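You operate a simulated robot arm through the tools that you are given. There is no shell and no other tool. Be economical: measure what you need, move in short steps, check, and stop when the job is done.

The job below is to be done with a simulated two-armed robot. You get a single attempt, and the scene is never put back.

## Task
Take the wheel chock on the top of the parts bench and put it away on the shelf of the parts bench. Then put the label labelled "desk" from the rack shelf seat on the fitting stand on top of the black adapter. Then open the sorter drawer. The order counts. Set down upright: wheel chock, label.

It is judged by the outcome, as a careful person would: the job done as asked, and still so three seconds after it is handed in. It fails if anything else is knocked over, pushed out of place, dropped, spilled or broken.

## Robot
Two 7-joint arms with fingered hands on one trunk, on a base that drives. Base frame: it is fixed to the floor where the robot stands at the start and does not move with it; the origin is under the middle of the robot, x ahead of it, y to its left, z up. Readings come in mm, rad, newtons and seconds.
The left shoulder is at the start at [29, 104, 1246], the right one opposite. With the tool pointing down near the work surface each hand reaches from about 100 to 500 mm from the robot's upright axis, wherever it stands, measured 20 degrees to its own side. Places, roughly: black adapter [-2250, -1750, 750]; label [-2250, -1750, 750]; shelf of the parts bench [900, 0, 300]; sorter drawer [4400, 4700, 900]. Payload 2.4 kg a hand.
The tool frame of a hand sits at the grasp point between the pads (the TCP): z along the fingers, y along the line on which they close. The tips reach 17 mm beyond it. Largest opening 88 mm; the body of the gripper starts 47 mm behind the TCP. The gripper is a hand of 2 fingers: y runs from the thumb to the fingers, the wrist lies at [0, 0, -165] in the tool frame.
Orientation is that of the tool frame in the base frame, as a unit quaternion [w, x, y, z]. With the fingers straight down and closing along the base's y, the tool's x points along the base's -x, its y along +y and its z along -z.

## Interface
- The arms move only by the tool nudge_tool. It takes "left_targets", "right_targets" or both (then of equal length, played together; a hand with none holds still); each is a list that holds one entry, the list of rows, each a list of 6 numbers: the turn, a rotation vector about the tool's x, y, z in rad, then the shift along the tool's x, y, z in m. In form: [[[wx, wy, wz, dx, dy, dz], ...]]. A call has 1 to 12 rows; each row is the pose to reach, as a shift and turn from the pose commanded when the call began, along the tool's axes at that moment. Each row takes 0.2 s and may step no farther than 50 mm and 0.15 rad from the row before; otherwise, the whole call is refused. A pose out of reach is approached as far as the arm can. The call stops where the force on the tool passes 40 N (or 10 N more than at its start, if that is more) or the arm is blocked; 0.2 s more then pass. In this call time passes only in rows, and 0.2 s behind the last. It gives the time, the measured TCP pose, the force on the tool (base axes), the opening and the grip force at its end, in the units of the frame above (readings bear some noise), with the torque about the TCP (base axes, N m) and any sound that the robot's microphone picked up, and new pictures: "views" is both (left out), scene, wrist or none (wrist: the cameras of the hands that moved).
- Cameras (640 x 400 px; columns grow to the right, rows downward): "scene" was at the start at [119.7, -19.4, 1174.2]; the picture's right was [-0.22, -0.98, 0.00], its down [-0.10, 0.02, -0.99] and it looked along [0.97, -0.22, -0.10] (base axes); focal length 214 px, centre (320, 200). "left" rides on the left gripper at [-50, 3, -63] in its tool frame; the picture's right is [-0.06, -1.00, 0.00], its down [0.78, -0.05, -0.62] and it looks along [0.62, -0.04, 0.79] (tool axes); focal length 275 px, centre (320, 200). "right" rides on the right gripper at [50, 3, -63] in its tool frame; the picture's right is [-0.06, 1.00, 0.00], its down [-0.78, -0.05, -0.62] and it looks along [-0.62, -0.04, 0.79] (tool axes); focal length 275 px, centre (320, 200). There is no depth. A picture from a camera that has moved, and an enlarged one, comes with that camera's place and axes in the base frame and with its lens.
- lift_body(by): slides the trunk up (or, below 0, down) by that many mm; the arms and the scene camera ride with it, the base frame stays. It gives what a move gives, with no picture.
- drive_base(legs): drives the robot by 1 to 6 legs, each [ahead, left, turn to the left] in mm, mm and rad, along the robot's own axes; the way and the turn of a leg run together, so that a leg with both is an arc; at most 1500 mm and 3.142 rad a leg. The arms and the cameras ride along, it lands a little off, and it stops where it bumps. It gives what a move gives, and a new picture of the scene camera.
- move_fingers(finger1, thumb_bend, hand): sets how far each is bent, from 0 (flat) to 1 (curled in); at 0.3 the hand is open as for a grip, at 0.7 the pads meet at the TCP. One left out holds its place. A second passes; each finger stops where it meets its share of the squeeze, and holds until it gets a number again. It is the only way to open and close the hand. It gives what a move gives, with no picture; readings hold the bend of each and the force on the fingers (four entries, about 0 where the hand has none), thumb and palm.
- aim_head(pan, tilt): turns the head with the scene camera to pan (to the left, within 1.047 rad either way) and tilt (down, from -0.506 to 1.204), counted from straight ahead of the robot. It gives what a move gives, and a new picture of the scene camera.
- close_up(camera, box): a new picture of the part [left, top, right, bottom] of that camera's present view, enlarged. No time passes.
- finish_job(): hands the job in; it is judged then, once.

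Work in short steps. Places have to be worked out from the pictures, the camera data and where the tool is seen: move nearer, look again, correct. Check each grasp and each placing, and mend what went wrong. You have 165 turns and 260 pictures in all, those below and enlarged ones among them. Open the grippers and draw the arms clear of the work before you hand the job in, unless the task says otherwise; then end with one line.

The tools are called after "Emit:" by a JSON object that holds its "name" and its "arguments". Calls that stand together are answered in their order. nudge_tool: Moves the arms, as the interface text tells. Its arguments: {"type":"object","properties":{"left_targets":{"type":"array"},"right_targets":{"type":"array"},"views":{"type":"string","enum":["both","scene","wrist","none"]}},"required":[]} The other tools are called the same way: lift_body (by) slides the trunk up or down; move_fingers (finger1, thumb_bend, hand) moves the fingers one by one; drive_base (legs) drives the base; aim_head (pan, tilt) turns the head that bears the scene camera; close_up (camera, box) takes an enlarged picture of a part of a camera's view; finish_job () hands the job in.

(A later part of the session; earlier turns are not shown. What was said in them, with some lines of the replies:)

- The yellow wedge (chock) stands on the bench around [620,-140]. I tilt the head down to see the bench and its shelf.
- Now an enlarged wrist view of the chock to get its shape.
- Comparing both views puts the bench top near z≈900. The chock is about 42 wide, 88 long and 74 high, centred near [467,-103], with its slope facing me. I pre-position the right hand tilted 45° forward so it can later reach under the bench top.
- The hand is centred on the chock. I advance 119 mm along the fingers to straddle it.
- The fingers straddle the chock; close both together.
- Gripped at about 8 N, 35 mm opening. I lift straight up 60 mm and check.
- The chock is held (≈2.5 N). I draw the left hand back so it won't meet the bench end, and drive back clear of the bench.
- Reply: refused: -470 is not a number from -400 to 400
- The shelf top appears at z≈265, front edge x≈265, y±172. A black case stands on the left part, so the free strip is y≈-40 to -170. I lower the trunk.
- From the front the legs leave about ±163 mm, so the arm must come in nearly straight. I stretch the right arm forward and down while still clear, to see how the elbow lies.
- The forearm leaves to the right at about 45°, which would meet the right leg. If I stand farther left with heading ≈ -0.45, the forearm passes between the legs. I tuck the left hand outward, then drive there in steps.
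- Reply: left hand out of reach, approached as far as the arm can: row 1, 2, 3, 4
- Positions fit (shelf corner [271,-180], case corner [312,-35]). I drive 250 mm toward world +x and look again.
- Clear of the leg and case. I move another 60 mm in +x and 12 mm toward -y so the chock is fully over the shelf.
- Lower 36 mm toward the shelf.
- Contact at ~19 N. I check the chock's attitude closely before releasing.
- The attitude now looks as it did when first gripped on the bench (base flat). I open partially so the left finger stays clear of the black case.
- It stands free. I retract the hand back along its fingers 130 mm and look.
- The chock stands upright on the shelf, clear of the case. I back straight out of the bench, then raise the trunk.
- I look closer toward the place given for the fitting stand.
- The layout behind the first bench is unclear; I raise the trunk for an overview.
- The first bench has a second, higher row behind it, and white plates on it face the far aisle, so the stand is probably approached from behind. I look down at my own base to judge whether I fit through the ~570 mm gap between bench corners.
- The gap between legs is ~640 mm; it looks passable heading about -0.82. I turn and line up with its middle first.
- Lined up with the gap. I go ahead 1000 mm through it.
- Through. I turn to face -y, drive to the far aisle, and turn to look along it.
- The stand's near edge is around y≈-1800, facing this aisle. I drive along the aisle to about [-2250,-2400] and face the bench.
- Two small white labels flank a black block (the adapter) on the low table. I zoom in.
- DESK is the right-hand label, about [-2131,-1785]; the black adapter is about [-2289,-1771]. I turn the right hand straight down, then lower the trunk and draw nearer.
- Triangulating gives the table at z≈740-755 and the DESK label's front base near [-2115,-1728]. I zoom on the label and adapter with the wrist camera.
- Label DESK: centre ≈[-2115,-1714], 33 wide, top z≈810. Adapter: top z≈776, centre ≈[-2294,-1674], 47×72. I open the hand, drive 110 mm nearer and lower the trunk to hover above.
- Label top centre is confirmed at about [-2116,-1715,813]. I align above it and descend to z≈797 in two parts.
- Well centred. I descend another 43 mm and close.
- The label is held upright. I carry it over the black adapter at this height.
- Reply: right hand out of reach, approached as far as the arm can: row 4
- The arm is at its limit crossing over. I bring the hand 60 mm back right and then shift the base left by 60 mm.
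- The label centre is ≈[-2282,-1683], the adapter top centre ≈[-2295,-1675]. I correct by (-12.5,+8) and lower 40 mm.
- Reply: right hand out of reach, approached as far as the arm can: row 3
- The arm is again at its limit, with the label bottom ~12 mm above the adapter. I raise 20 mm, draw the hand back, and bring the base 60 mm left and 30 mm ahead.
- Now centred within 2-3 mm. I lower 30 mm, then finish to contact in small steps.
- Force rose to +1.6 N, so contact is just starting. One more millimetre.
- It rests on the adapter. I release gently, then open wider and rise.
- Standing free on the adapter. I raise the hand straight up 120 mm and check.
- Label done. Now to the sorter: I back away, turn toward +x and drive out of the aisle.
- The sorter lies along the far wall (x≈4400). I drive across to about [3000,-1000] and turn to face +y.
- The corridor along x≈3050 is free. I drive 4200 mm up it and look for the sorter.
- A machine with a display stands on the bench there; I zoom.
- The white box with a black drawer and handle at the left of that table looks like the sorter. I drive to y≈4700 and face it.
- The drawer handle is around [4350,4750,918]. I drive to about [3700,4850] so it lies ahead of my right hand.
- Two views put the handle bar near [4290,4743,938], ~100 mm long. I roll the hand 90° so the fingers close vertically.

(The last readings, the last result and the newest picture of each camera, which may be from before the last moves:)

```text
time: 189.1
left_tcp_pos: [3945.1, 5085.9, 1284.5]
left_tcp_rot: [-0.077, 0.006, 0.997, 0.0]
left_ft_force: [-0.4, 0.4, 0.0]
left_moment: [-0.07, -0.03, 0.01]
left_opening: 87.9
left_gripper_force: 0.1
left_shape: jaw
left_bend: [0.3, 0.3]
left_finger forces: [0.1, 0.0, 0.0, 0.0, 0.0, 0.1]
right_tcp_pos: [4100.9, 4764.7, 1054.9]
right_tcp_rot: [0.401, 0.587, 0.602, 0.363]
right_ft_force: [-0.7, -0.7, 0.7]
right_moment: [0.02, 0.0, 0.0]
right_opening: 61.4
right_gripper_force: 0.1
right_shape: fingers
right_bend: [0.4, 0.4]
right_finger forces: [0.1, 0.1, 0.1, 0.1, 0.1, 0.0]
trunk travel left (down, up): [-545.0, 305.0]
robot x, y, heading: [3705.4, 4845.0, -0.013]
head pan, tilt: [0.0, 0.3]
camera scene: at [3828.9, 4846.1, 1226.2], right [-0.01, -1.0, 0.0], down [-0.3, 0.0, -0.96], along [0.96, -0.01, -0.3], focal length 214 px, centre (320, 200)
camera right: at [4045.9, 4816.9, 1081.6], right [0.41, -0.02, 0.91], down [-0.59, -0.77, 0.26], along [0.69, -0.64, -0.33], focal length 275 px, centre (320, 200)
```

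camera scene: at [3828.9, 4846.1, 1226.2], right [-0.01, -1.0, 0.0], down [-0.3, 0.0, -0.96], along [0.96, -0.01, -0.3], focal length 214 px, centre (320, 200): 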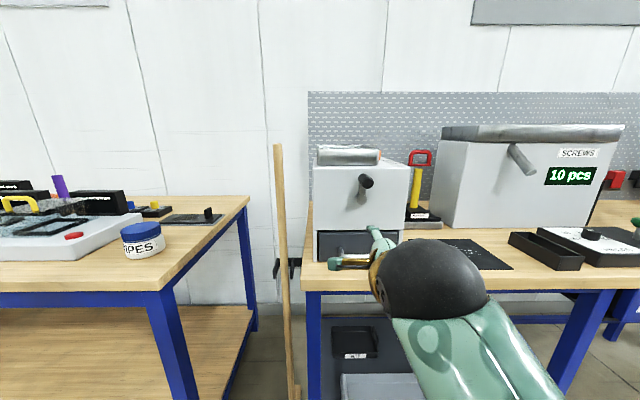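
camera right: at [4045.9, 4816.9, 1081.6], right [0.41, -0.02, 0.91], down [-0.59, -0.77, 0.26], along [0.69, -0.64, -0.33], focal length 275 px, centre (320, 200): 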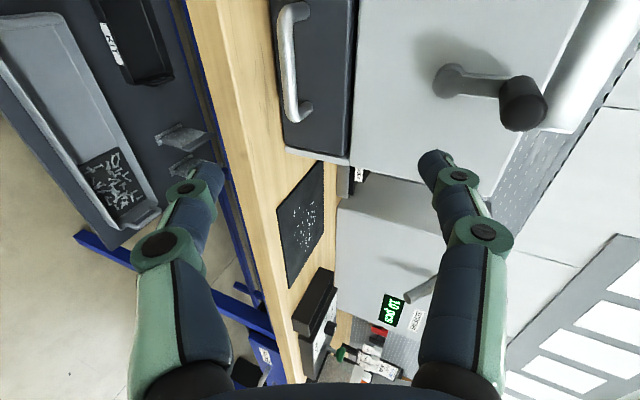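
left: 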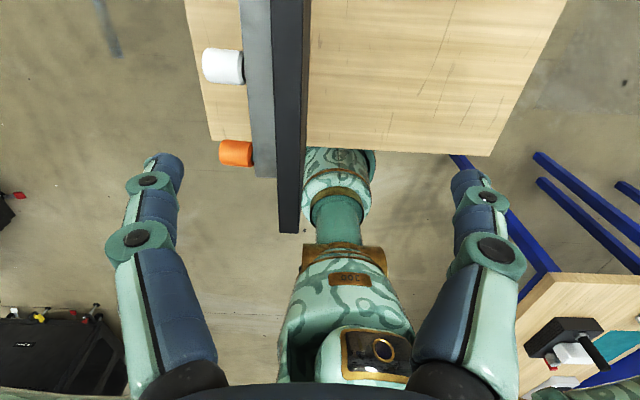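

The hand is now rolled, fingers one above the other, tilted ~25° down. I enlarge the handle.

Emit:
{"name": "close_up", "arguments": {"camera": "right", "box": [200, 0, 400, 180]}}

Emit:
{"name": "close_up", "arguments": {"camera": "scene", "box": [290, 210, 410, 300]}}

```text
2.22 times, centred on (300, 90) of right
camera zoom: at [4045.9, 4816.9, 1081.6], right [0.41, -0.02, 0.91], down [-0.59, -0.77, 0.26], along [0.69, -0.64, -0.33], focal length 612 px, centre (364, 444)
```

zoom: 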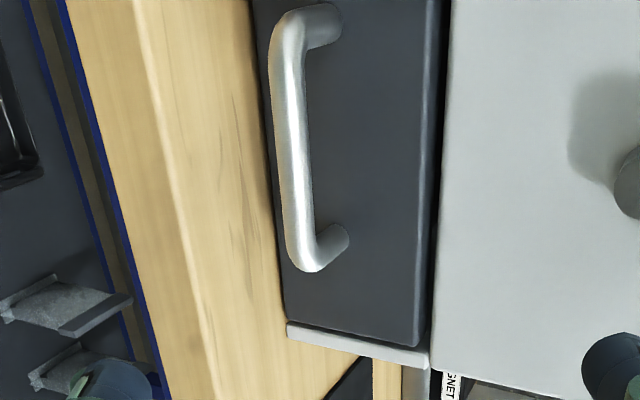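

```text
4.44 times, centred on (350, 255) of scene
camera zoom: at [3828.9, 4846.1, 1226.2], right [-0.01, -1.0, 0.0], down [-0.3, 0.0, -0.96], along [0.96, -0.01, -0.3], focal length 953 px, centre (187, -44)
```

zoom: 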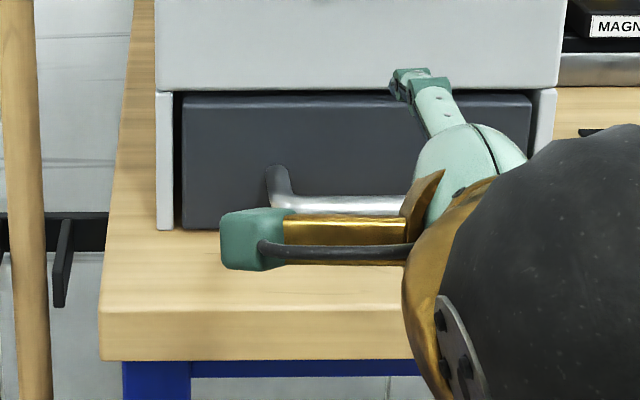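

Estimated bar: x≈4287, z≈938, y 4702-4790, ~11 mm thick, ~30 mm gap behind; bench top ≈900. I set a narrow 30 mm opening, lower the trunk 87 mm, and drive to a stand-off 70 mm from the bar.

Emit:
{"name": "move_fingers", "arguments": {"hand": "right", "finger1": 0.55, "thumb_bend": 0.55}}

Emit:
{"name": "lift_body", "arguments": {"by": -87}}

Emit:
{"name": "drive_base", "arguments": {"legs": [[115, -18, 0]]}}

Emit:
{"name": "close_up", "arguments": {"camera": "right", "box": [0, 0, 640, 400]}}

Emit:
{"name": "close_up", "arguments": {"camera": "scene", "box": [290, 180, 450, 280]}}

```text
time: 190.1
left_tcp_pos: [3943.4, 5086.6, 1285.2]
left_tcp_rot: [-0.077, 0.006, 0.997, 0.0]
left_ft_force: [-0.6, 0.2, 0.2]
left_moment: [0.03, 0.01, -0.01]
left_opening: 87.8
left_gripper_force: 0.0
left_shape: jaw
left_bend: [0.3, 0.3]
left_finger forces: [0.0, 0.1, 0.0, 0.1, 0.0, 0.0]
right_tcp_pos: [4100.7, 4765.8, 1053.9]
right_tcp_rot: [0.4, 0.586, 0.604, 0.362]
right_ft_force: [0.0, -0.5, 0.8]
right_moment: [0.0, 0.01, -0.03]
right_opening: 28.2
right_gripper_force: 0.0
right_shape: fingers
right_bend: [0.55, 0.55]
right_finger forces: [0.0, 0.0, 0.1, 0.0, 0.0, 0.0]
trunk travel left (down, up): [-545.0, 305.0]
robot x, y, heading: [3702.9, 4847.4, -0.014]
head pan, tilt: [0.0, 0.3]
```

```text
time: 191.3
left_tcp_pos: [3943.1, 5086.2, 1198.2]
left_tcp_rot: [-0.078, 0.006, 0.997, 0.0]
left_ft_force: [0.4, 0.2, -0.2]
left_moment: [-0.04, -0.02, -0.01]
left_opening: 87.9
left_gripper_force: 0.1
left_shape: jaw
left_bend: [0.3, 0.3]
left_finger forces: [0.0, 0.1, 0.1, 0.0, 0.0, 0.0]
right_tcp_pos: [4101.1, 4753.6, 962.1]
right_tcp_rot: [0.418, 0.567, 0.619, 0.347]
right_ft_force: [-0.1, 0.0, 0.1]
right_moment: [0.0, 0.02, 0.0]
right_opening: 28.3
right_gripper_force: 0.0
right_shape: fingers
right_bend: [0.55, 0.55]
right_finger forces: [0.1, 0.1, 0.0, 0.0, 0.0, 0.0]
trunk travel left (down, up): [-458.0, 392.0]
robot x, y, heading: [3703.8, 4849.7, -0.015]
head pan, tilt: [0.0, 0.3]
```

```text
time: 192.6
left_tcp_pos: [4060.0, 5067.9, 1198.9]
left_tcp_rot: [-0.077, 0.006, 0.997, 0.0]
left_ft_force: [-0.3, 0.9, -0.1]
left_moment: [-0.02, 0.0, -0.01]
left_opening: 87.8
left_gripper_force: 0.1
left_shape: jaw
left_bend: [0.3, 0.3]
left_finger forces: [0.1, 0.1, 0.1, 0.1, 0.0, 0.0]
right_tcp_pos: [4214.4, 4735.0, 960.9]
right_tcp_rot: [0.415, 0.568, 0.621, 0.346]
right_ft_force: [0.5, 0.3, -0.9]
right_moment: [0.0, -0.02, -0.01]
right_opening: 28.4
right_gripper_force: 0.1
right_shape: fingers
right_bend: [0.55, 0.55]
right_finger forces: [0.0, 0.0, 0.0, 0.0, 0.0, 0.0]
trunk travel left (down, up): [-458.0, 392.0]
robot x, y, heading: [3823.6, 4825.9, -0.01]
head pan, tilt: [0.0, 0.3]
camera scene: at [3946.1, 4826.9, 1138.6], right [-0.01, -1.0, 0.0], down [-0.3, 0.0, -0.96], along [0.95, -0.01, -0.3], focal length 214 px, centre (320, 200)
```

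scene: 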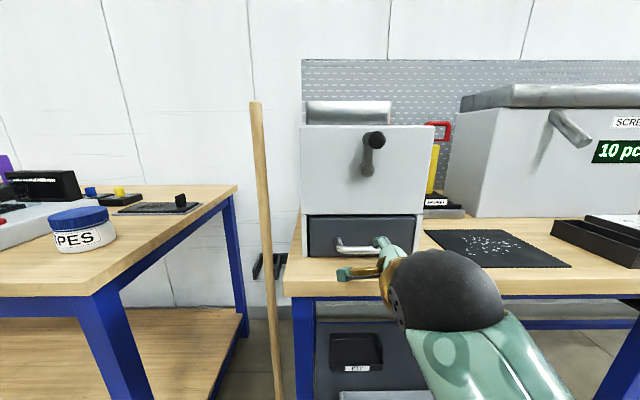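

```text
1.00 times, centred on (320, 200) of right
camera zoom: at [4158.3, 4787.9, 983.8], right [0.42, 0.05, 0.91], down [-0.57, -0.76, 0.31], along [0.7, -0.65, -0.29], focal length 275 px, centre (320, 200)
```

zoom: 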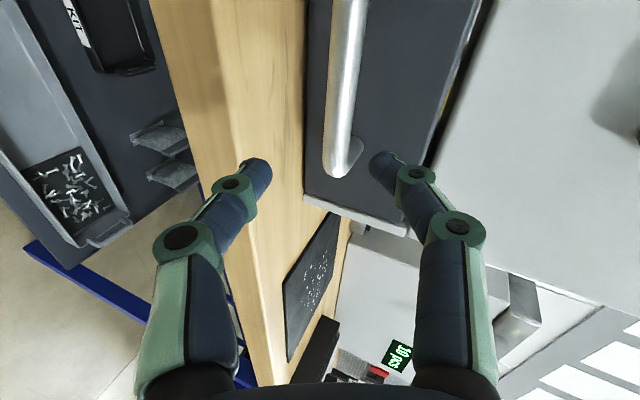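

```text
4.00 times, centred on (370, 230) of scene
camera zoom: at [3946.1, 4826.9, 1138.6], right [-0.01, -1.0, 0.0], down [-0.3, 0.0, -0.96], along [0.95, -0.01, -0.3], focal length 858 px, centre (120, 80)
```

zoom: 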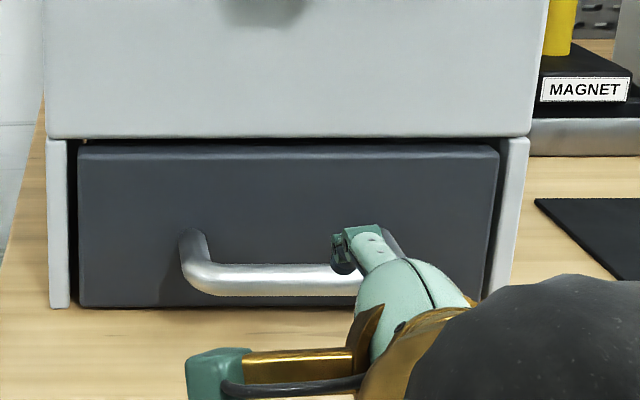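

The bar lies ~11 mm above the finger centre line and 75 mm ahead. I shift up, then advance half way and check.

Emit:
{"name": "nudge_tool", "arguments": {"right_targets": [[[0, 0, 0, 0.006, 0.011, 0.005], [0, 0, 0, 0.006, 0.011, 0.025], [0, 0, 0, 0.006, 0.011, 0.045]]], "views": "wrist"}}

Emit:
{"name": "close_up", "arguments": {"camera": "scene", "box": [290, 180, 450, 280]}}

```text
time: 193.3
left_tcp_pos: [4058.5, 5067.7, 1197.2]
left_tcp_rot: [-0.077, 0.006, 0.997, -0.001]
left_ft_force: [-1.1, -0.3, -0.2]
left_moment: [0.0, 0.02, 0.02]
left_opening: 88.1
left_gripper_force: 0.1
left_shape: jaw
left_bend: [0.3, 0.3]
left_finger forces: [0.0, 0.0, 0.1, 0.0, 0.0, 0.1]
right_tcp_pos: [4254.4, 4731.4, 941.4]
right_tcp_rot: [0.421, 0.562, 0.631, 0.33]
right_ft_force: [0.1, -0.8, -0.2]
right_moment: [-0.02, 0.01, -0.02]
right_opening: 28.8
right_gripper_force: 0.0
right_shape: fingers
right_bend: [0.55, 0.55]
right_finger forces: [0.0, 0.0, 0.0, 0.1, 0.0, 0.0]
trunk travel left (down, up): [-458.0, 392.0]
robot x, y, heading: [3822.2, 4830.1, -0.014]
head pan, tilt: [0.0, 0.3]
camera right: at [4198.6, 4784.4, 964.0], right [0.43, 0.09, 0.9], down [-0.57, -0.75, 0.35], along [0.7, -0.66, -0.27], focal length 275 px, centre (320, 200)
```

right: 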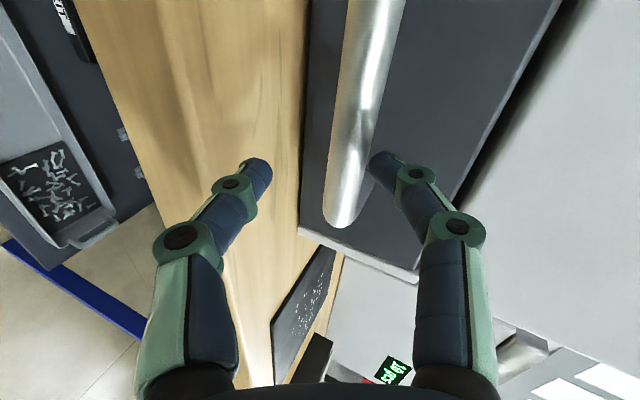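

```text
4.00 times, centred on (370, 230) of scene
camera zoom: at [3945.6, 4827.0, 1138.7], right [-0.01, -1.0, 0.0], down [-0.3, 0.0, -0.96], along [0.96, -0.01, -0.3], focal length 858 px, centre (120, 80)
```

zoom: 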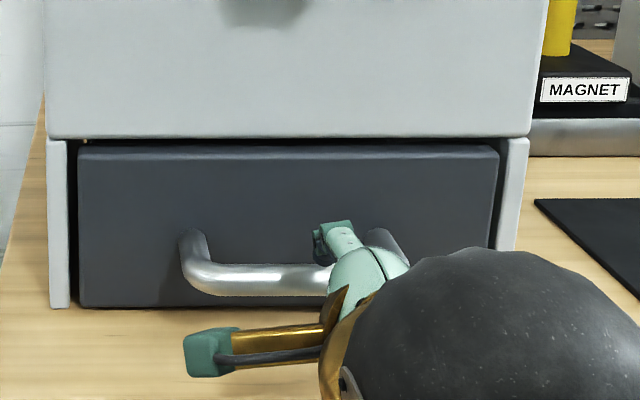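

The arm is near a joint limit in this roll and sagged ~10 mm. I raise the trunk 13 mm instead, to bring the bar between the fingers.

Emit:
{"name": "lift_body", "arguments": {"by": 13}}

Emit:
{"name": "close_up", "arguments": {"camera": "right", "box": [160, 0, 480, 240]}}

```text
time: 194.0
left_tcp_pos: [4059.1, 5067.5, 1210.7]
left_tcp_rot: [-0.078, 0.007, 0.997, 0.0]
left_ft_force: [-0.1, -0.2, 0.1]
left_moment: [0.04, 0.0, 0.01]
left_opening: 88.0
left_gripper_force: 0.1
left_shape: jaw
left_bend: [0.3, 0.3]
left_finger forces: [0.0, 0.0, 0.0, 0.0, 0.1, 0.1]
right_tcp_pos: [4255.4, 4720.8, 953.1]
right_tcp_rot: [0.432, 0.553, 0.637, 0.319]
right_ft_force: [0.1, -0.6, -1.2]
right_moment: [0.02, -0.01, 0.01]
right_opening: 28.1
right_gripper_force: 0.1
right_shape: fingers
right_bend: [0.55, 0.55]
right_finger forces: [0.0, 0.0, 0.1, 0.0, 0.0, 0.0]
trunk travel left (down, up): [-471.0, 379.0]
robot x, y, heading: [3823.4, 4828.9, -0.015]
head pan, tilt: [0.0, 0.3]
```

```text
1.67 times, centred on (320, 120) of right
camera zoom: at [4199.9, 4774.4, 973.8], right [0.43, 0.12, 0.9], down [-0.57, -0.73, 0.37], along [0.7, -0.67, -0.24], focal length 459 px, centre (320, 333)
```

zoom: 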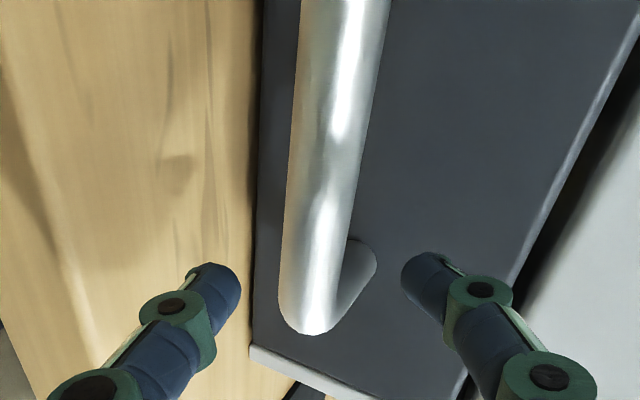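

The bar is now centred between the fingers in view, but the hand drifted right. I shift the base left 22 and ahead 18, then lower the trunk 12.

Emit:
{"name": "drive_base", "arguments": {"legs": [[18, 22, 0]]}}

Emit:
{"name": "lift_body", "arguments": {"by": -11}}

Emit:
{"name": "close_up", "arguments": {"camera": "right", "box": [160, 0, 480, 240]}}

```text
time: 194.8
left_tcp_pos: [4078.6, 5090.6, 1211.2]
left_tcp_rot: [-0.078, 0.005, 0.997, 0.0]
left_ft_force: [0.1, 0.1, 0.0]
left_moment: [0.02, -0.01, 0.0]
left_opening: 87.9
left_gripper_force: 0.0
left_shape: jaw
left_bend: [0.3, 0.3]
left_finger forces: [0.1, 0.0, 0.1, 0.0, 0.0, 0.0]
right_tcp_pos: [4275.8, 4741.0, 954.8]
right_tcp_rot: [0.434, 0.552, 0.636, 0.321]
right_ft_force: [0.2, -0.3, -0.8]
right_moment: [0.02, 0.0, -0.01]
right_opening: 29.0
right_gripper_force: 0.5
right_shape: fingers
right_bend: [0.55, 0.54]
right_finger forces: [0.0, 0.0, 0.0, 0.1, 0.8, 0.0]
trunk travel left (down, up): [-471.0, 379.0]
robot x, y, heading: [3839.3, 4851.3, -0.012]
head pan, tilt: [0.0, 0.3]
camera scene: at [3963.7, 4849.0, 1151.7], right [-0.01, -1.0, 0.0], down [-0.3, 0.0, -0.96], along [0.96, -0.01, -0.3], focal length 214 px, centre (320, 200)
```

scene: 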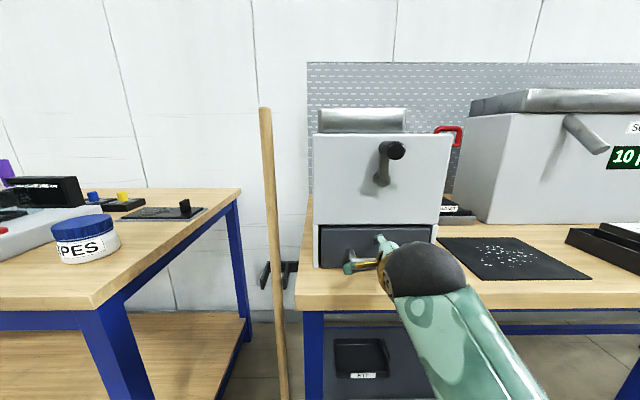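

```text
time: 195.4
left_tcp_pos: [4076.6, 5088.4, 1199.2]
left_tcp_rot: [-0.078, 0.007, 0.997, -0.001]
left_ft_force: [0.6, 0.0, -0.5]
left_moment: [0.03, -0.02, -0.01]
left_opening: 88.1
left_gripper_force: 0.1
left_shape: jaw
left_bend: [0.3, 0.3]
left_finger forces: [0.0, 0.0, 0.1, 0.0, 0.1, 0.1]
right_tcp_pos: [4274.4, 4731.5, 941.7]
right_tcp_rot: [0.441, 0.547, 0.64, 0.311]
right_ft_force: [-0.1, 0.3, -0.2]
right_moment: [0.0, 0.04, 0.02]
right_opening: 28.3
right_gripper_force: 0.0
right_shape: fingers
right_bend: [0.55, 0.55]
right_finger forces: [0.0, 0.1, 0.1, 0.1, 0.0, 0.1]
trunk travel left (down, up): [-460.0, 390.0]
robot x, y, heading: [3841.2, 4848.0, -0.013]
head pan, tilt: [0.0, 0.3]
```

```text
1.67 times, centred on (320, 120) of right
camera zoom: at [4218.5, 4788.0, 960.6], right [0.42, 0.15, 0.89], down [-0.57, -0.72, 0.39], along [0.7, -0.68, -0.22], focal length 459 px, centre (320, 333)
```

zoom: 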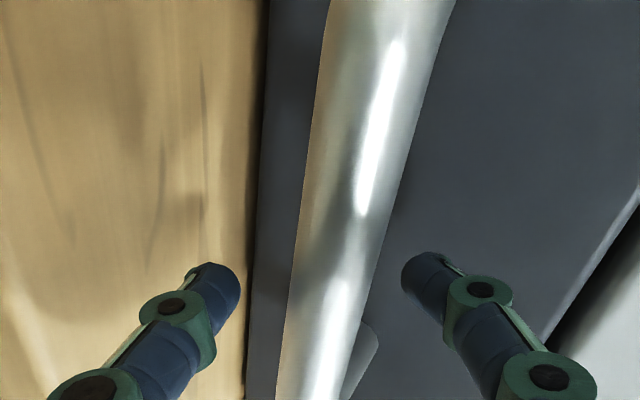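

The bar is between the fingertips and centred. I drive 10 mm ahead and close.

Emit:
{"name": "drive_base", "arguments": {"legs": [[10, 0, 0]]}}

Emit:
{"name": "move_fingers", "arguments": {"hand": "right", "finger1": 0.75, "thumb_bend": 0.75}}

Emit:
{"name": "close_up", "arguments": {"camera": "right", "box": [160, 0, 480, 240]}}

```text
time: 196.1
left_tcp_pos: [4087.2, 5088.5, 1199.9]
left_tcp_rot: [-0.078, 0.006, 0.997, 0.0]
left_ft_force: [1.0, 0.0, -0.4]
left_moment: [0.03, 0.01, -0.02]
left_opening: 87.5
left_gripper_force: 0.0
left_shape: jaw
left_bend: [0.3, 0.3]
left_finger forces: [0.0, 0.0, 0.0, 0.1, 0.0, 0.0]
right_tcp_pos: [4285.7, 4732.4, 942.2]
right_tcp_rot: [0.441, 0.545, 0.641, 0.312]
right_ft_force: [-0.7, -0.1, 0.3]
right_moment: [-0.03, 0.02, 0.0]
right_opening: 27.6
right_gripper_force: 0.0
right_shape: fingers
right_bend: [0.55, 0.55]
right_finger forces: [0.0, 0.1, 0.0, 0.0, 0.1, 0.0]
trunk travel left (down, up): [-460.0, 390.0]
robot x, y, heading: [3846.5, 4853.3, -0.015]
head pan, tilt: [0.0, 0.3]
camera scene: at [3974.4, 4848.4, 1140.7], right [-0.01, -1.0, 0.0], down [-0.3, 0.0, -0.96], along [0.95, -0.01, -0.3], focal length 214 px, centre (320, 200)
```

scene: 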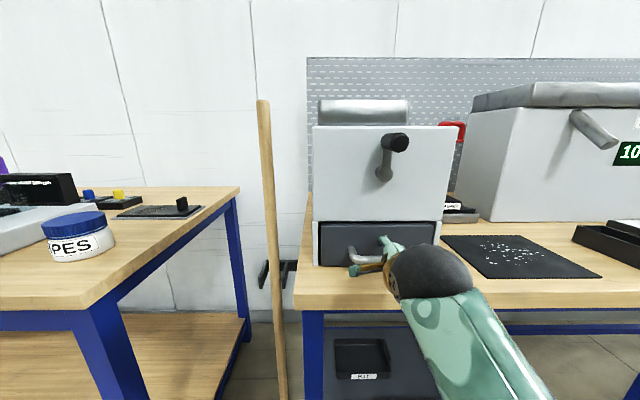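

```text
time: 197.1
left_tcp_pos: [4088.5, 5088.9, 1201.0]
left_tcp_rot: [-0.078, 0.006, 0.997, -0.001]
left_ft_force: [0.6, 0.2, -0.8]
left_moment: [-0.02, -0.01, -0.02]
left_opening: 88.0
left_gripper_force: 0.0
left_shape: jaw
left_bend: [0.3, 0.3]
left_finger forces: [0.0, 0.0, 0.0, 0.1, 0.1, 0.0]
right_tcp_pos: [4286.3, 4732.3, 941.1]
right_tcp_rot: [0.441, 0.545, 0.642, 0.31]
right_ft_force: [-0.8, -1.7, -5.5]
right_moment: [-0.01, 0.01, 0.01]
right_opening: 0.4
right_gripper_force: 3.3
right_shape: fingers
right_bend: [0.74, 0.71]
right_finger forces: [0.1, 0.0, 0.0, 0.1, 6.4, 0.0]
trunk travel left (down, up): [-460.0, 390.0]
robot x, y, heading: [3850.3, 4850.9, -0.013]
head pan, tilt: [0.0, 0.3]
```

```text
1.67 times, centred on (320, 120) of right
camera zoom: at [4229.2, 4787.6, 960.3], right [0.43, 0.15, 0.89], down [-0.57, -0.72, 0.39], along [0.7, -0.67, -0.22], focal length 459 px, centre (320, 333)
```

zoom: 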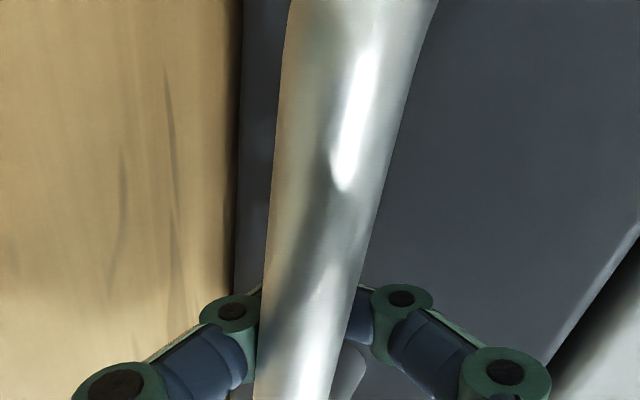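

The fingers have closed around and behind the bar — a good hook. I pull by driving back 60 mm.

Emit:
{"name": "drive_base", "arguments": {"legs": [[-60, 0, 0]]}}

```text
time: 198.1
left_tcp_pos: [4028.1, 5089.4, 1199.8]
left_tcp_rot: [-0.077, 0.006, 0.997, 0.0]
left_ft_force: [-0.9, -0.3, 0.4]
left_moment: [0.02, 0.0, 0.02]
left_opening: 88.0
left_gripper_force: 0.1
left_shape: jaw
left_bend: [0.3, 0.3]
left_finger forces: [0.0, 0.0, 0.0, 0.1, 0.1, 0.0]
right_tcp_pos: [4227.0, 4732.8, 942.1]
right_tcp_rot: [0.442, 0.545, 0.641, 0.31]
right_ft_force: [0.4, -0.3, -3.9]
right_moment: [0.01, 0.0, -0.01]
right_opening: 0.1
right_gripper_force: 2.7
right_shape: fingers
right_bend: [0.74, 0.69]
right_finger forces: [0.0, 0.0, 0.1, 0.0, 5.6, 0.0]
trunk travel left (down, up): [-460.0, 390.0]
robot x, y, heading: [3792.5, 4847.9, -0.009]
head pan, tilt: [0.0, 0.3]
camera scene: at [3914.6, 4848.9, 1140.7], right [-0.01, -1.0, 0.0], down [-0.3, 0.0, -0.96], along [0.96, -0.01, -0.3], focal length 214 px, centre (320, 200)
```

scene: 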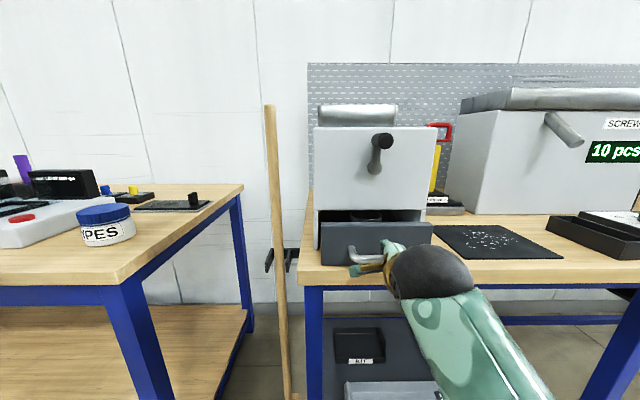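

The drawer slides out, ~60 mm so far, the sorter unmoved. I pull further, 50 mm at a time.

Emit:
{"name": "drive_base", "arguments": {"legs": [[-50, 0, 0]]}}

Emit:
{"name": "close_up", "arguments": {"camera": "scene", "box": [280, 90, 480, 290]}}

```text
time: 199.0
left_tcp_pos: [3977.1, 5088.7, 1200.4]
left_tcp_rot: [-0.078, 0.006, 0.997, -0.001]
left_ft_force: [-0.2, -0.4, -0.2]
left_moment: [0.0, 0.0, -0.01]
left_opening: 88.0
left_gripper_force: 0.0
left_shape: jaw
left_bend: [0.3, 0.3]
left_finger forces: [0.0, 0.0, 0.1, 0.0, 0.0, 0.1]
right_tcp_pos: [4175.5, 4733.0, 942.0]
right_tcp_rot: [0.442, 0.545, 0.642, 0.309]
right_ft_force: [-0.5, -0.6, -4.3]
right_moment: [-0.02, -0.02, 0.02]
right_opening: 0.0
right_gripper_force: 2.7
right_shape: fingers
right_bend: [0.74, 0.7]
right_finger forces: [0.0, 0.1, 0.0, 0.0, 5.3, 0.0]
trunk travel left (down, up): [-460.0, 390.0]
robot x, y, heading: [3737.5, 4852.3, -0.01]
head pan, tilt: [0.0, 0.3]
camera scene: at [3863.7, 4849.5, 1140.7], right [-0.01, -1.0, 0.0], down [-0.3, 0.0, -0.96], along [0.96, -0.01, -0.3], focal length 214 px, centre (320, 200)
```

scene: 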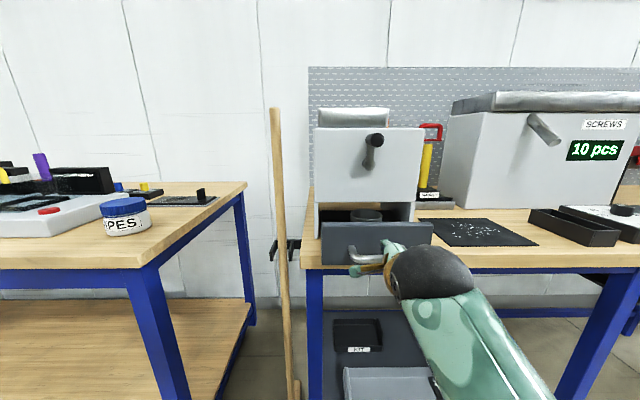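

```text
2.00 times, centred on (380, 190) of scene
camera zoom: at [3863.7, 4849.5, 1140.7], right [-0.01, -1.0, 0.0], down [-0.3, 0.0, -0.96], along [0.96, -0.01, -0.3], focal length 429 px, centre (200, 220)
```

zoom: 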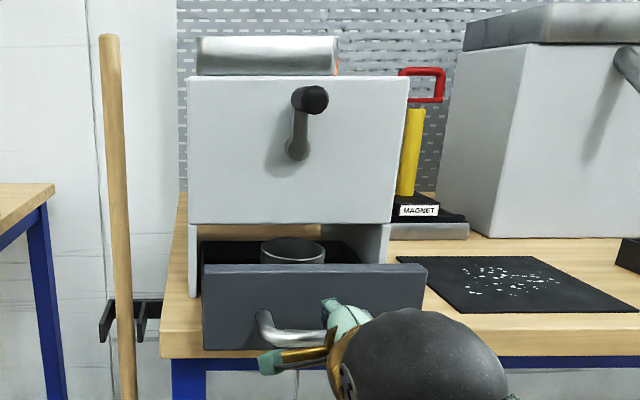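

About 110 mm out, still moving freely, a round cup visible inside. I pull 30 mm more and watch for the end stop.

Emit:
{"name": "drive_base", "arguments": {"legs": [[-30, 0, 0]]}}

Emit:
{"name": "close_up", "arguments": {"camera": "scene", "box": [280, 90, 480, 290]}}

```text
time: 199.9
left_tcp_pos: [3947.8, 5090.4, 1200.1]
left_tcp_rot: [-0.078, 0.005, 0.997, 0.0]
left_ft_force: [0.6, 0.3, -0.3]
left_moment: [-0.02, -0.03, 0.0]
left_opening: 87.8
left_gripper_force: 0.1
left_shape: jaw
left_bend: [0.3, 0.3]
left_finger forces: [0.0, 0.0, 0.0, 0.0, 0.1, 0.1]
right_tcp_pos: [4145.3, 4733.7, 941.9]
right_tcp_rot: [0.442, 0.544, 0.642, 0.311]
right_ft_force: [-0.1, -1.3, -3.9]
right_moment: [-0.03, -0.02, 0.02]
right_opening: 0.5
right_gripper_force: 2.6
right_shape: fingers
right_bend: [0.74, 0.7]
right_finger forces: [0.0, 0.1, 0.1, 0.0, 5.0, 0.1]
trunk travel left (down, up): [-460.0, 390.0]
robot x, y, heading: [3709.5, 4852.6, -0.012]
head pan, tilt: [0.0, 0.3]
camera scene: at [3833.7, 4850.0, 1140.7], right [-0.01, -1.0, 0.0], down [-0.3, 0.0, -0.96], along [0.96, -0.01, -0.3], focal length 214 px, centre (320, 200)
```

scene: 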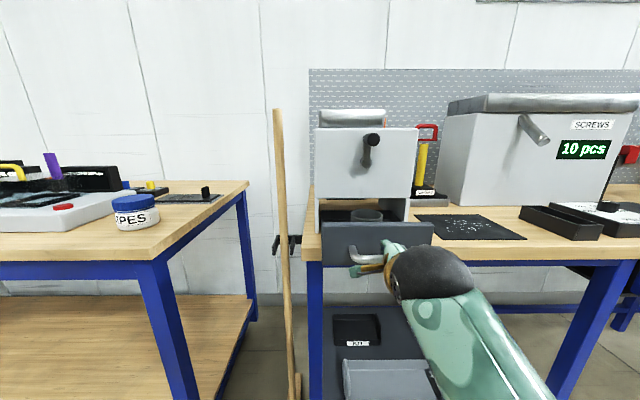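

```text
2.00 times, centred on (380, 190) of scene
camera zoom: at [3833.7, 4850.0, 1140.7], right [-0.01, -1.0, 0.0], down [-0.3, 0.0, -0.96], along [0.96, -0.01, -0.3], focal length 429 px, centre (200, 220)
```

zoom: 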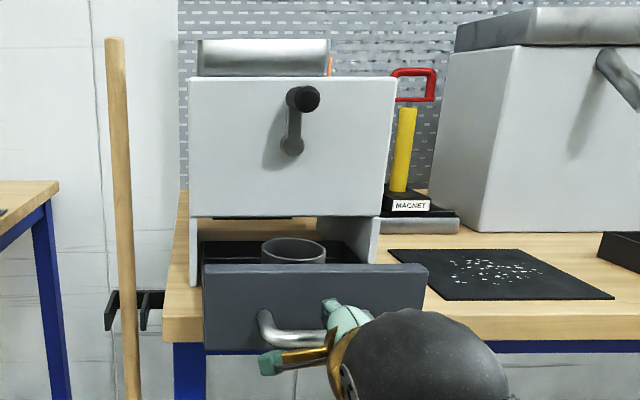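

Now ~140 mm out. One more cautious 20 mm, checking force.

Emit:
{"name": "drive_base", "arguments": {"legs": [[-20, 0, 0]]}}

Emit:
{"name": "close_up", "arguments": {"camera": "scene", "box": [280, 90, 480, 290]}}

```text
time: 200.7
left_tcp_pos: [3926.6, 5090.5, 1199.1]
left_tcp_rot: [-0.077, 0.005, 0.997, -0.001]
left_ft_force: [-0.2, 0.7, -0.2]
left_moment: [0.0, 0.03, 0.03]
left_opening: 87.9
left_gripper_force: 0.1
left_shape: jaw
left_bend: [0.3, 0.3]
left_finger forces: [0.0, 0.1, 0.1, 0.1, 0.0, 0.0]
right_tcp_pos: [4125.1, 4733.4, 941.6]
right_tcp_rot: [0.442, 0.544, 0.642, 0.31]
right_ft_force: [0.5, -1.8, -3.9]
right_moment: [-0.01, 0.0, 0.0]
right_opening: 0.2
right_gripper_force: 2.5
right_shape: fingers
right_bend: [0.74, 0.7]
right_finger forces: [0.0, 0.0, 0.0, 0.0, 4.9, 0.1]
trunk travel left (down, up): [-460.0, 390.0]
robot x, y, heading: [3691.4, 4850.7, -0.008]
head pan, tilt: [0.0, 0.3]
camera scene: at [3813.4, 4850.3, 1140.7], right [-0.01, -1.0, 0.0], down [-0.3, 0.0, -0.96], along [0.96, -0.01, -0.3], focal length 214 px, centre (320, 200)
```

scene: 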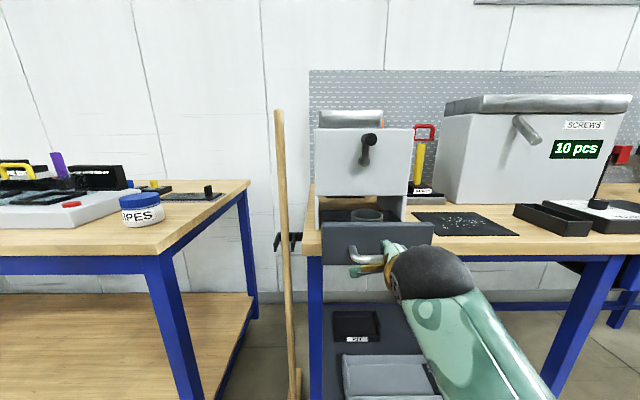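

```text
2.00 times, centred on (380, 190) of scene
camera zoom: at [3813.4, 4850.3, 1140.7], right [-0.01, -1.0, 0.0], down [-0.3, 0.0, -0.96], along [0.96, -0.01, -0.3], focal length 429 px, centre (200, 220)
```

zoom: 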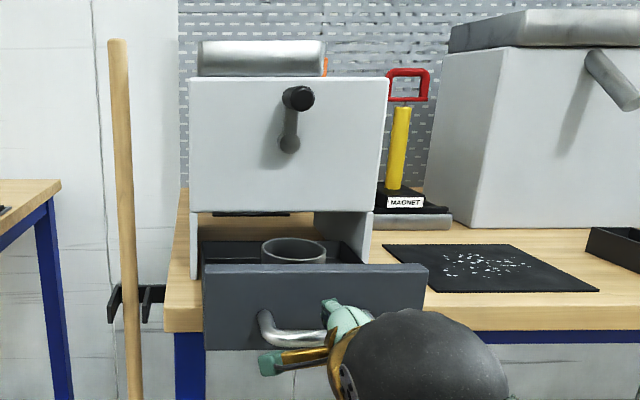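

About 160 mm out with its rear still inside the housing; that is open, so I stop here and release the bar.

Emit:
{"name": "move_fingers", "arguments": {"hand": "right", "finger1": 0.52, "thumb_bend": 0.48}}

Emit:
{"name": "close_up", "arguments": {"camera": "right", "box": [160, 0, 480, 240]}}

Emit:
{"name": "close_up", "arguments": {"camera": "scene", "box": [280, 90, 480, 290]}}

```text
time: 201.7
left_tcp_pos: [3927.6, 5090.2, 1199.5]
left_tcp_rot: [-0.078, 0.005, 0.997, -0.001]
left_ft_force: [0.5, 0.6, -0.2]
left_moment: [-0.01, 0.0, -0.01]
left_opening: 87.9
left_gripper_force: 0.1
left_shape: jaw
left_bend: [0.3, 0.3]
left_finger forces: [0.1, 0.0, 0.1, 0.0, 0.0, 0.0]
right_tcp_pos: [4123.7, 4734.9, 942.1]
right_tcp_rot: [0.442, 0.544, 0.643, 0.31]
right_ft_force: [0.3, -0.4, -0.2]
right_moment: [0.02, 0.02, -0.02]
right_opening: 38.8
right_gripper_force: 0.0
right_shape: fingers
right_bend: [0.52, 0.48]
right_finger forces: [0.0, 0.1, 0.0, 0.1, 0.1, 0.1]
trunk travel left (down, up): [-460.0, 390.0]
robot x, y, heading: [3691.5, 4853.7, -0.015]
head pan, tilt: [0.0, 0.3]
```

```text
1.67 times, centred on (320, 120) of right
camera zoom: at [4068.2, 4789.7, 959.8], right [0.43, 0.16, 0.89], down [-0.57, -0.72, 0.4], along [0.7, -0.67, -0.22], focal length 459 px, centre (320, 333)
```

zoom: 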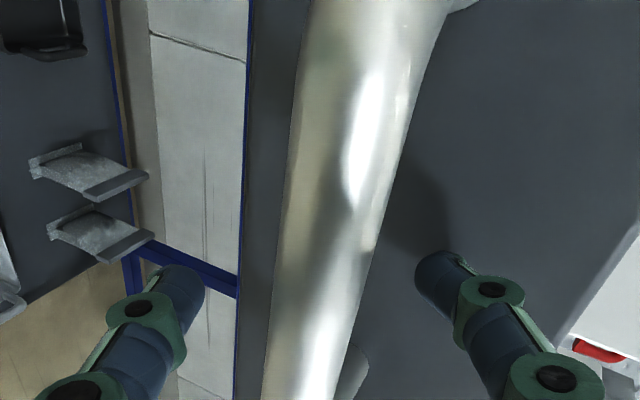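

```text
2.00 times, centred on (380, 190) of scene
camera zoom: at [3813.3, 4850.4, 1140.7], right [-0.01, -1.0, 0.0], down [-0.3, 0.0, -0.96], along [0.96, -0.01, -0.3], focal length 429 px, centre (200, 220)
```

zoom: 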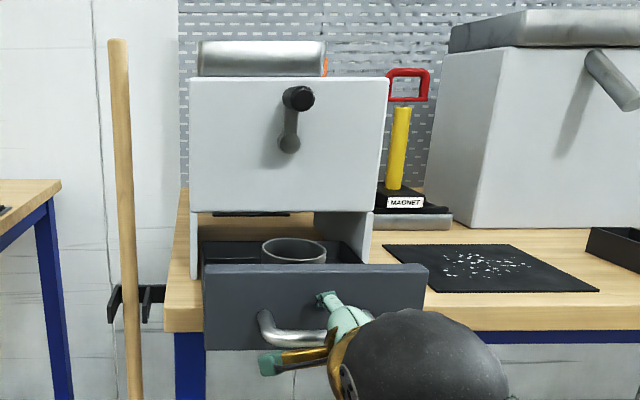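

Released, the drawer stays level. The bar is centred in the open fingers, so I back straight out 150 mm.

Emit:
{"name": "drive_base", "arguments": {"legs": [[-150, 0, 0]]}}

Emit:
{"name": "close_up", "arguments": {"camera": "scene", "box": [280, 90, 480, 290]}}

```text
time: 203.0
left_tcp_pos: [3778.8, 5091.7, 1199.4]
left_tcp_rot: [-0.078, 0.005, 0.997, 0.0]
left_ft_force: [0.1, -0.1, -0.3]
left_moment: [0.02, 0.02, 0.0]
left_opening: 87.9
left_gripper_force: 0.0
left_shape: jaw
left_bend: [0.3, 0.3]
left_finger forces: [0.1, 0.0, 0.0, 0.1, 0.0, 0.1]
right_tcp_pos: [3976.3, 4736.3, 940.1]
right_tcp_rot: [0.441, 0.545, 0.642, 0.31]
right_ft_force: [-0.1, 0.0, -1.2]
right_moment: [-0.04, 0.0, -0.01]
right_opening: 38.8
right_gripper_force: 0.1
right_shape: fingers
right_bend: [0.52, 0.48]
right_finger forces: [0.0, 0.0, 0.0, 0.0, 0.0, 0.0]
trunk travel left (down, up): [-460.0, 390.0]
robot x, y, heading: [3542.8, 4857.3, -0.011]
head pan, tilt: [0.0, 0.3]
camera scene: at [3665.2, 4852.1, 1140.8], right [-0.01, -1.0, 0.0], down [-0.3, 0.0, -0.96], along [0.96, -0.01, -0.3], focal length 214 px, centre (320, 200)
```

scene: 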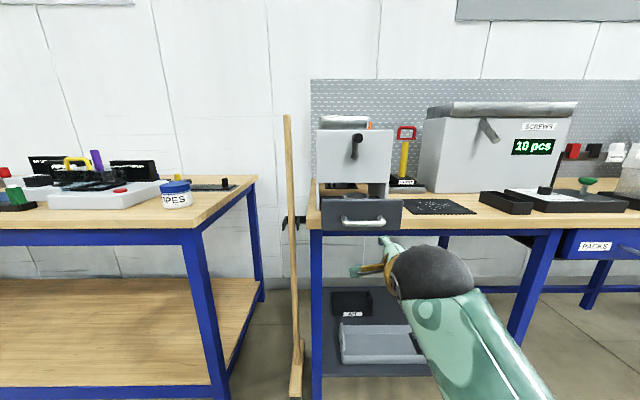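

```text
2.00 times, centred on (380, 190) of scene
camera zoom: at [3665.2, 4852.1, 1140.8], right [-0.01, -1.0, 0.0], down [-0.3, 0.0, -0.96], along [0.96, -0.01, -0.3], focal length 429 px, centre (200, 220)
```

zoom: 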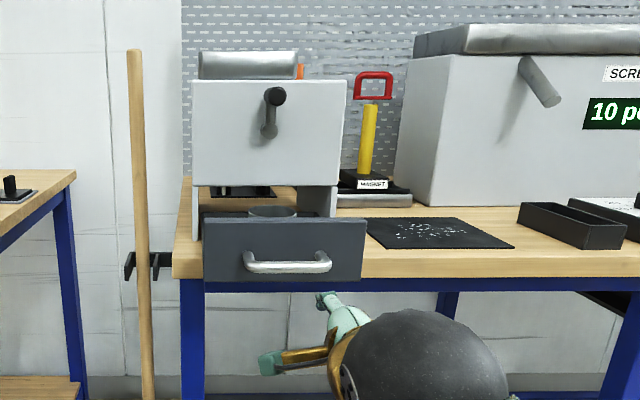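

The drawer stands open and level, and the sorter and its tray are undisturbed. I open the hand and hand the job in.

Emit:
{"name": "move_fingers", "arguments": {"hand": "right", "finger1": 0.3, "thumb_bend": 0.3}}

Emit:
{"name": "finish_job", "arguments": {}}

```text
time: 204.0
left_tcp_pos: [3779.2, 5093.3, 1199.6]
left_tcp_rot: [-0.077, 0.005, 0.997, 0.0]
left_ft_force: [-0.1, -1.0, -0.4]
left_moment: [-0.02, 0.01, 0.02]
left_opening: 87.9
left_gripper_force: 0.2
left_shape: jaw
left_bend: [0.3, 0.3]
left_finger forces: [0.0, 0.1, 0.0, 0.0, 0.0, 0.1]
right_tcp_pos: [3977.7, 4736.4, 941.1]
right_tcp_rot: [0.442, 0.544, 0.642, 0.31]
right_ft_force: [0.7, 0.0, 0.0]
right_moment: [-0.01, -0.01, 0.03]
right_opening: 83.6
right_gripper_force: 0.0
right_shape: fingers
right_bend: [0.3, 0.3]
right_finger forces: [0.0, 0.0, 0.1, 0.0, 0.0, 0.0]
trunk travel left (down, up): [-460.0, 390.0]
robot x, y, heading: [3539.8, 4852.9, -0.013]
head pan, tilt: [0.0, 0.3]
```

```text
The job is handed in.
```

The job is done in the order asked and handed in: the wheel chock stands upright on the shelf of the parts bench, the "desk" label stands upright on the black adapter, and the sorter drawer is open by about 160 mm (I did not find its end stop).
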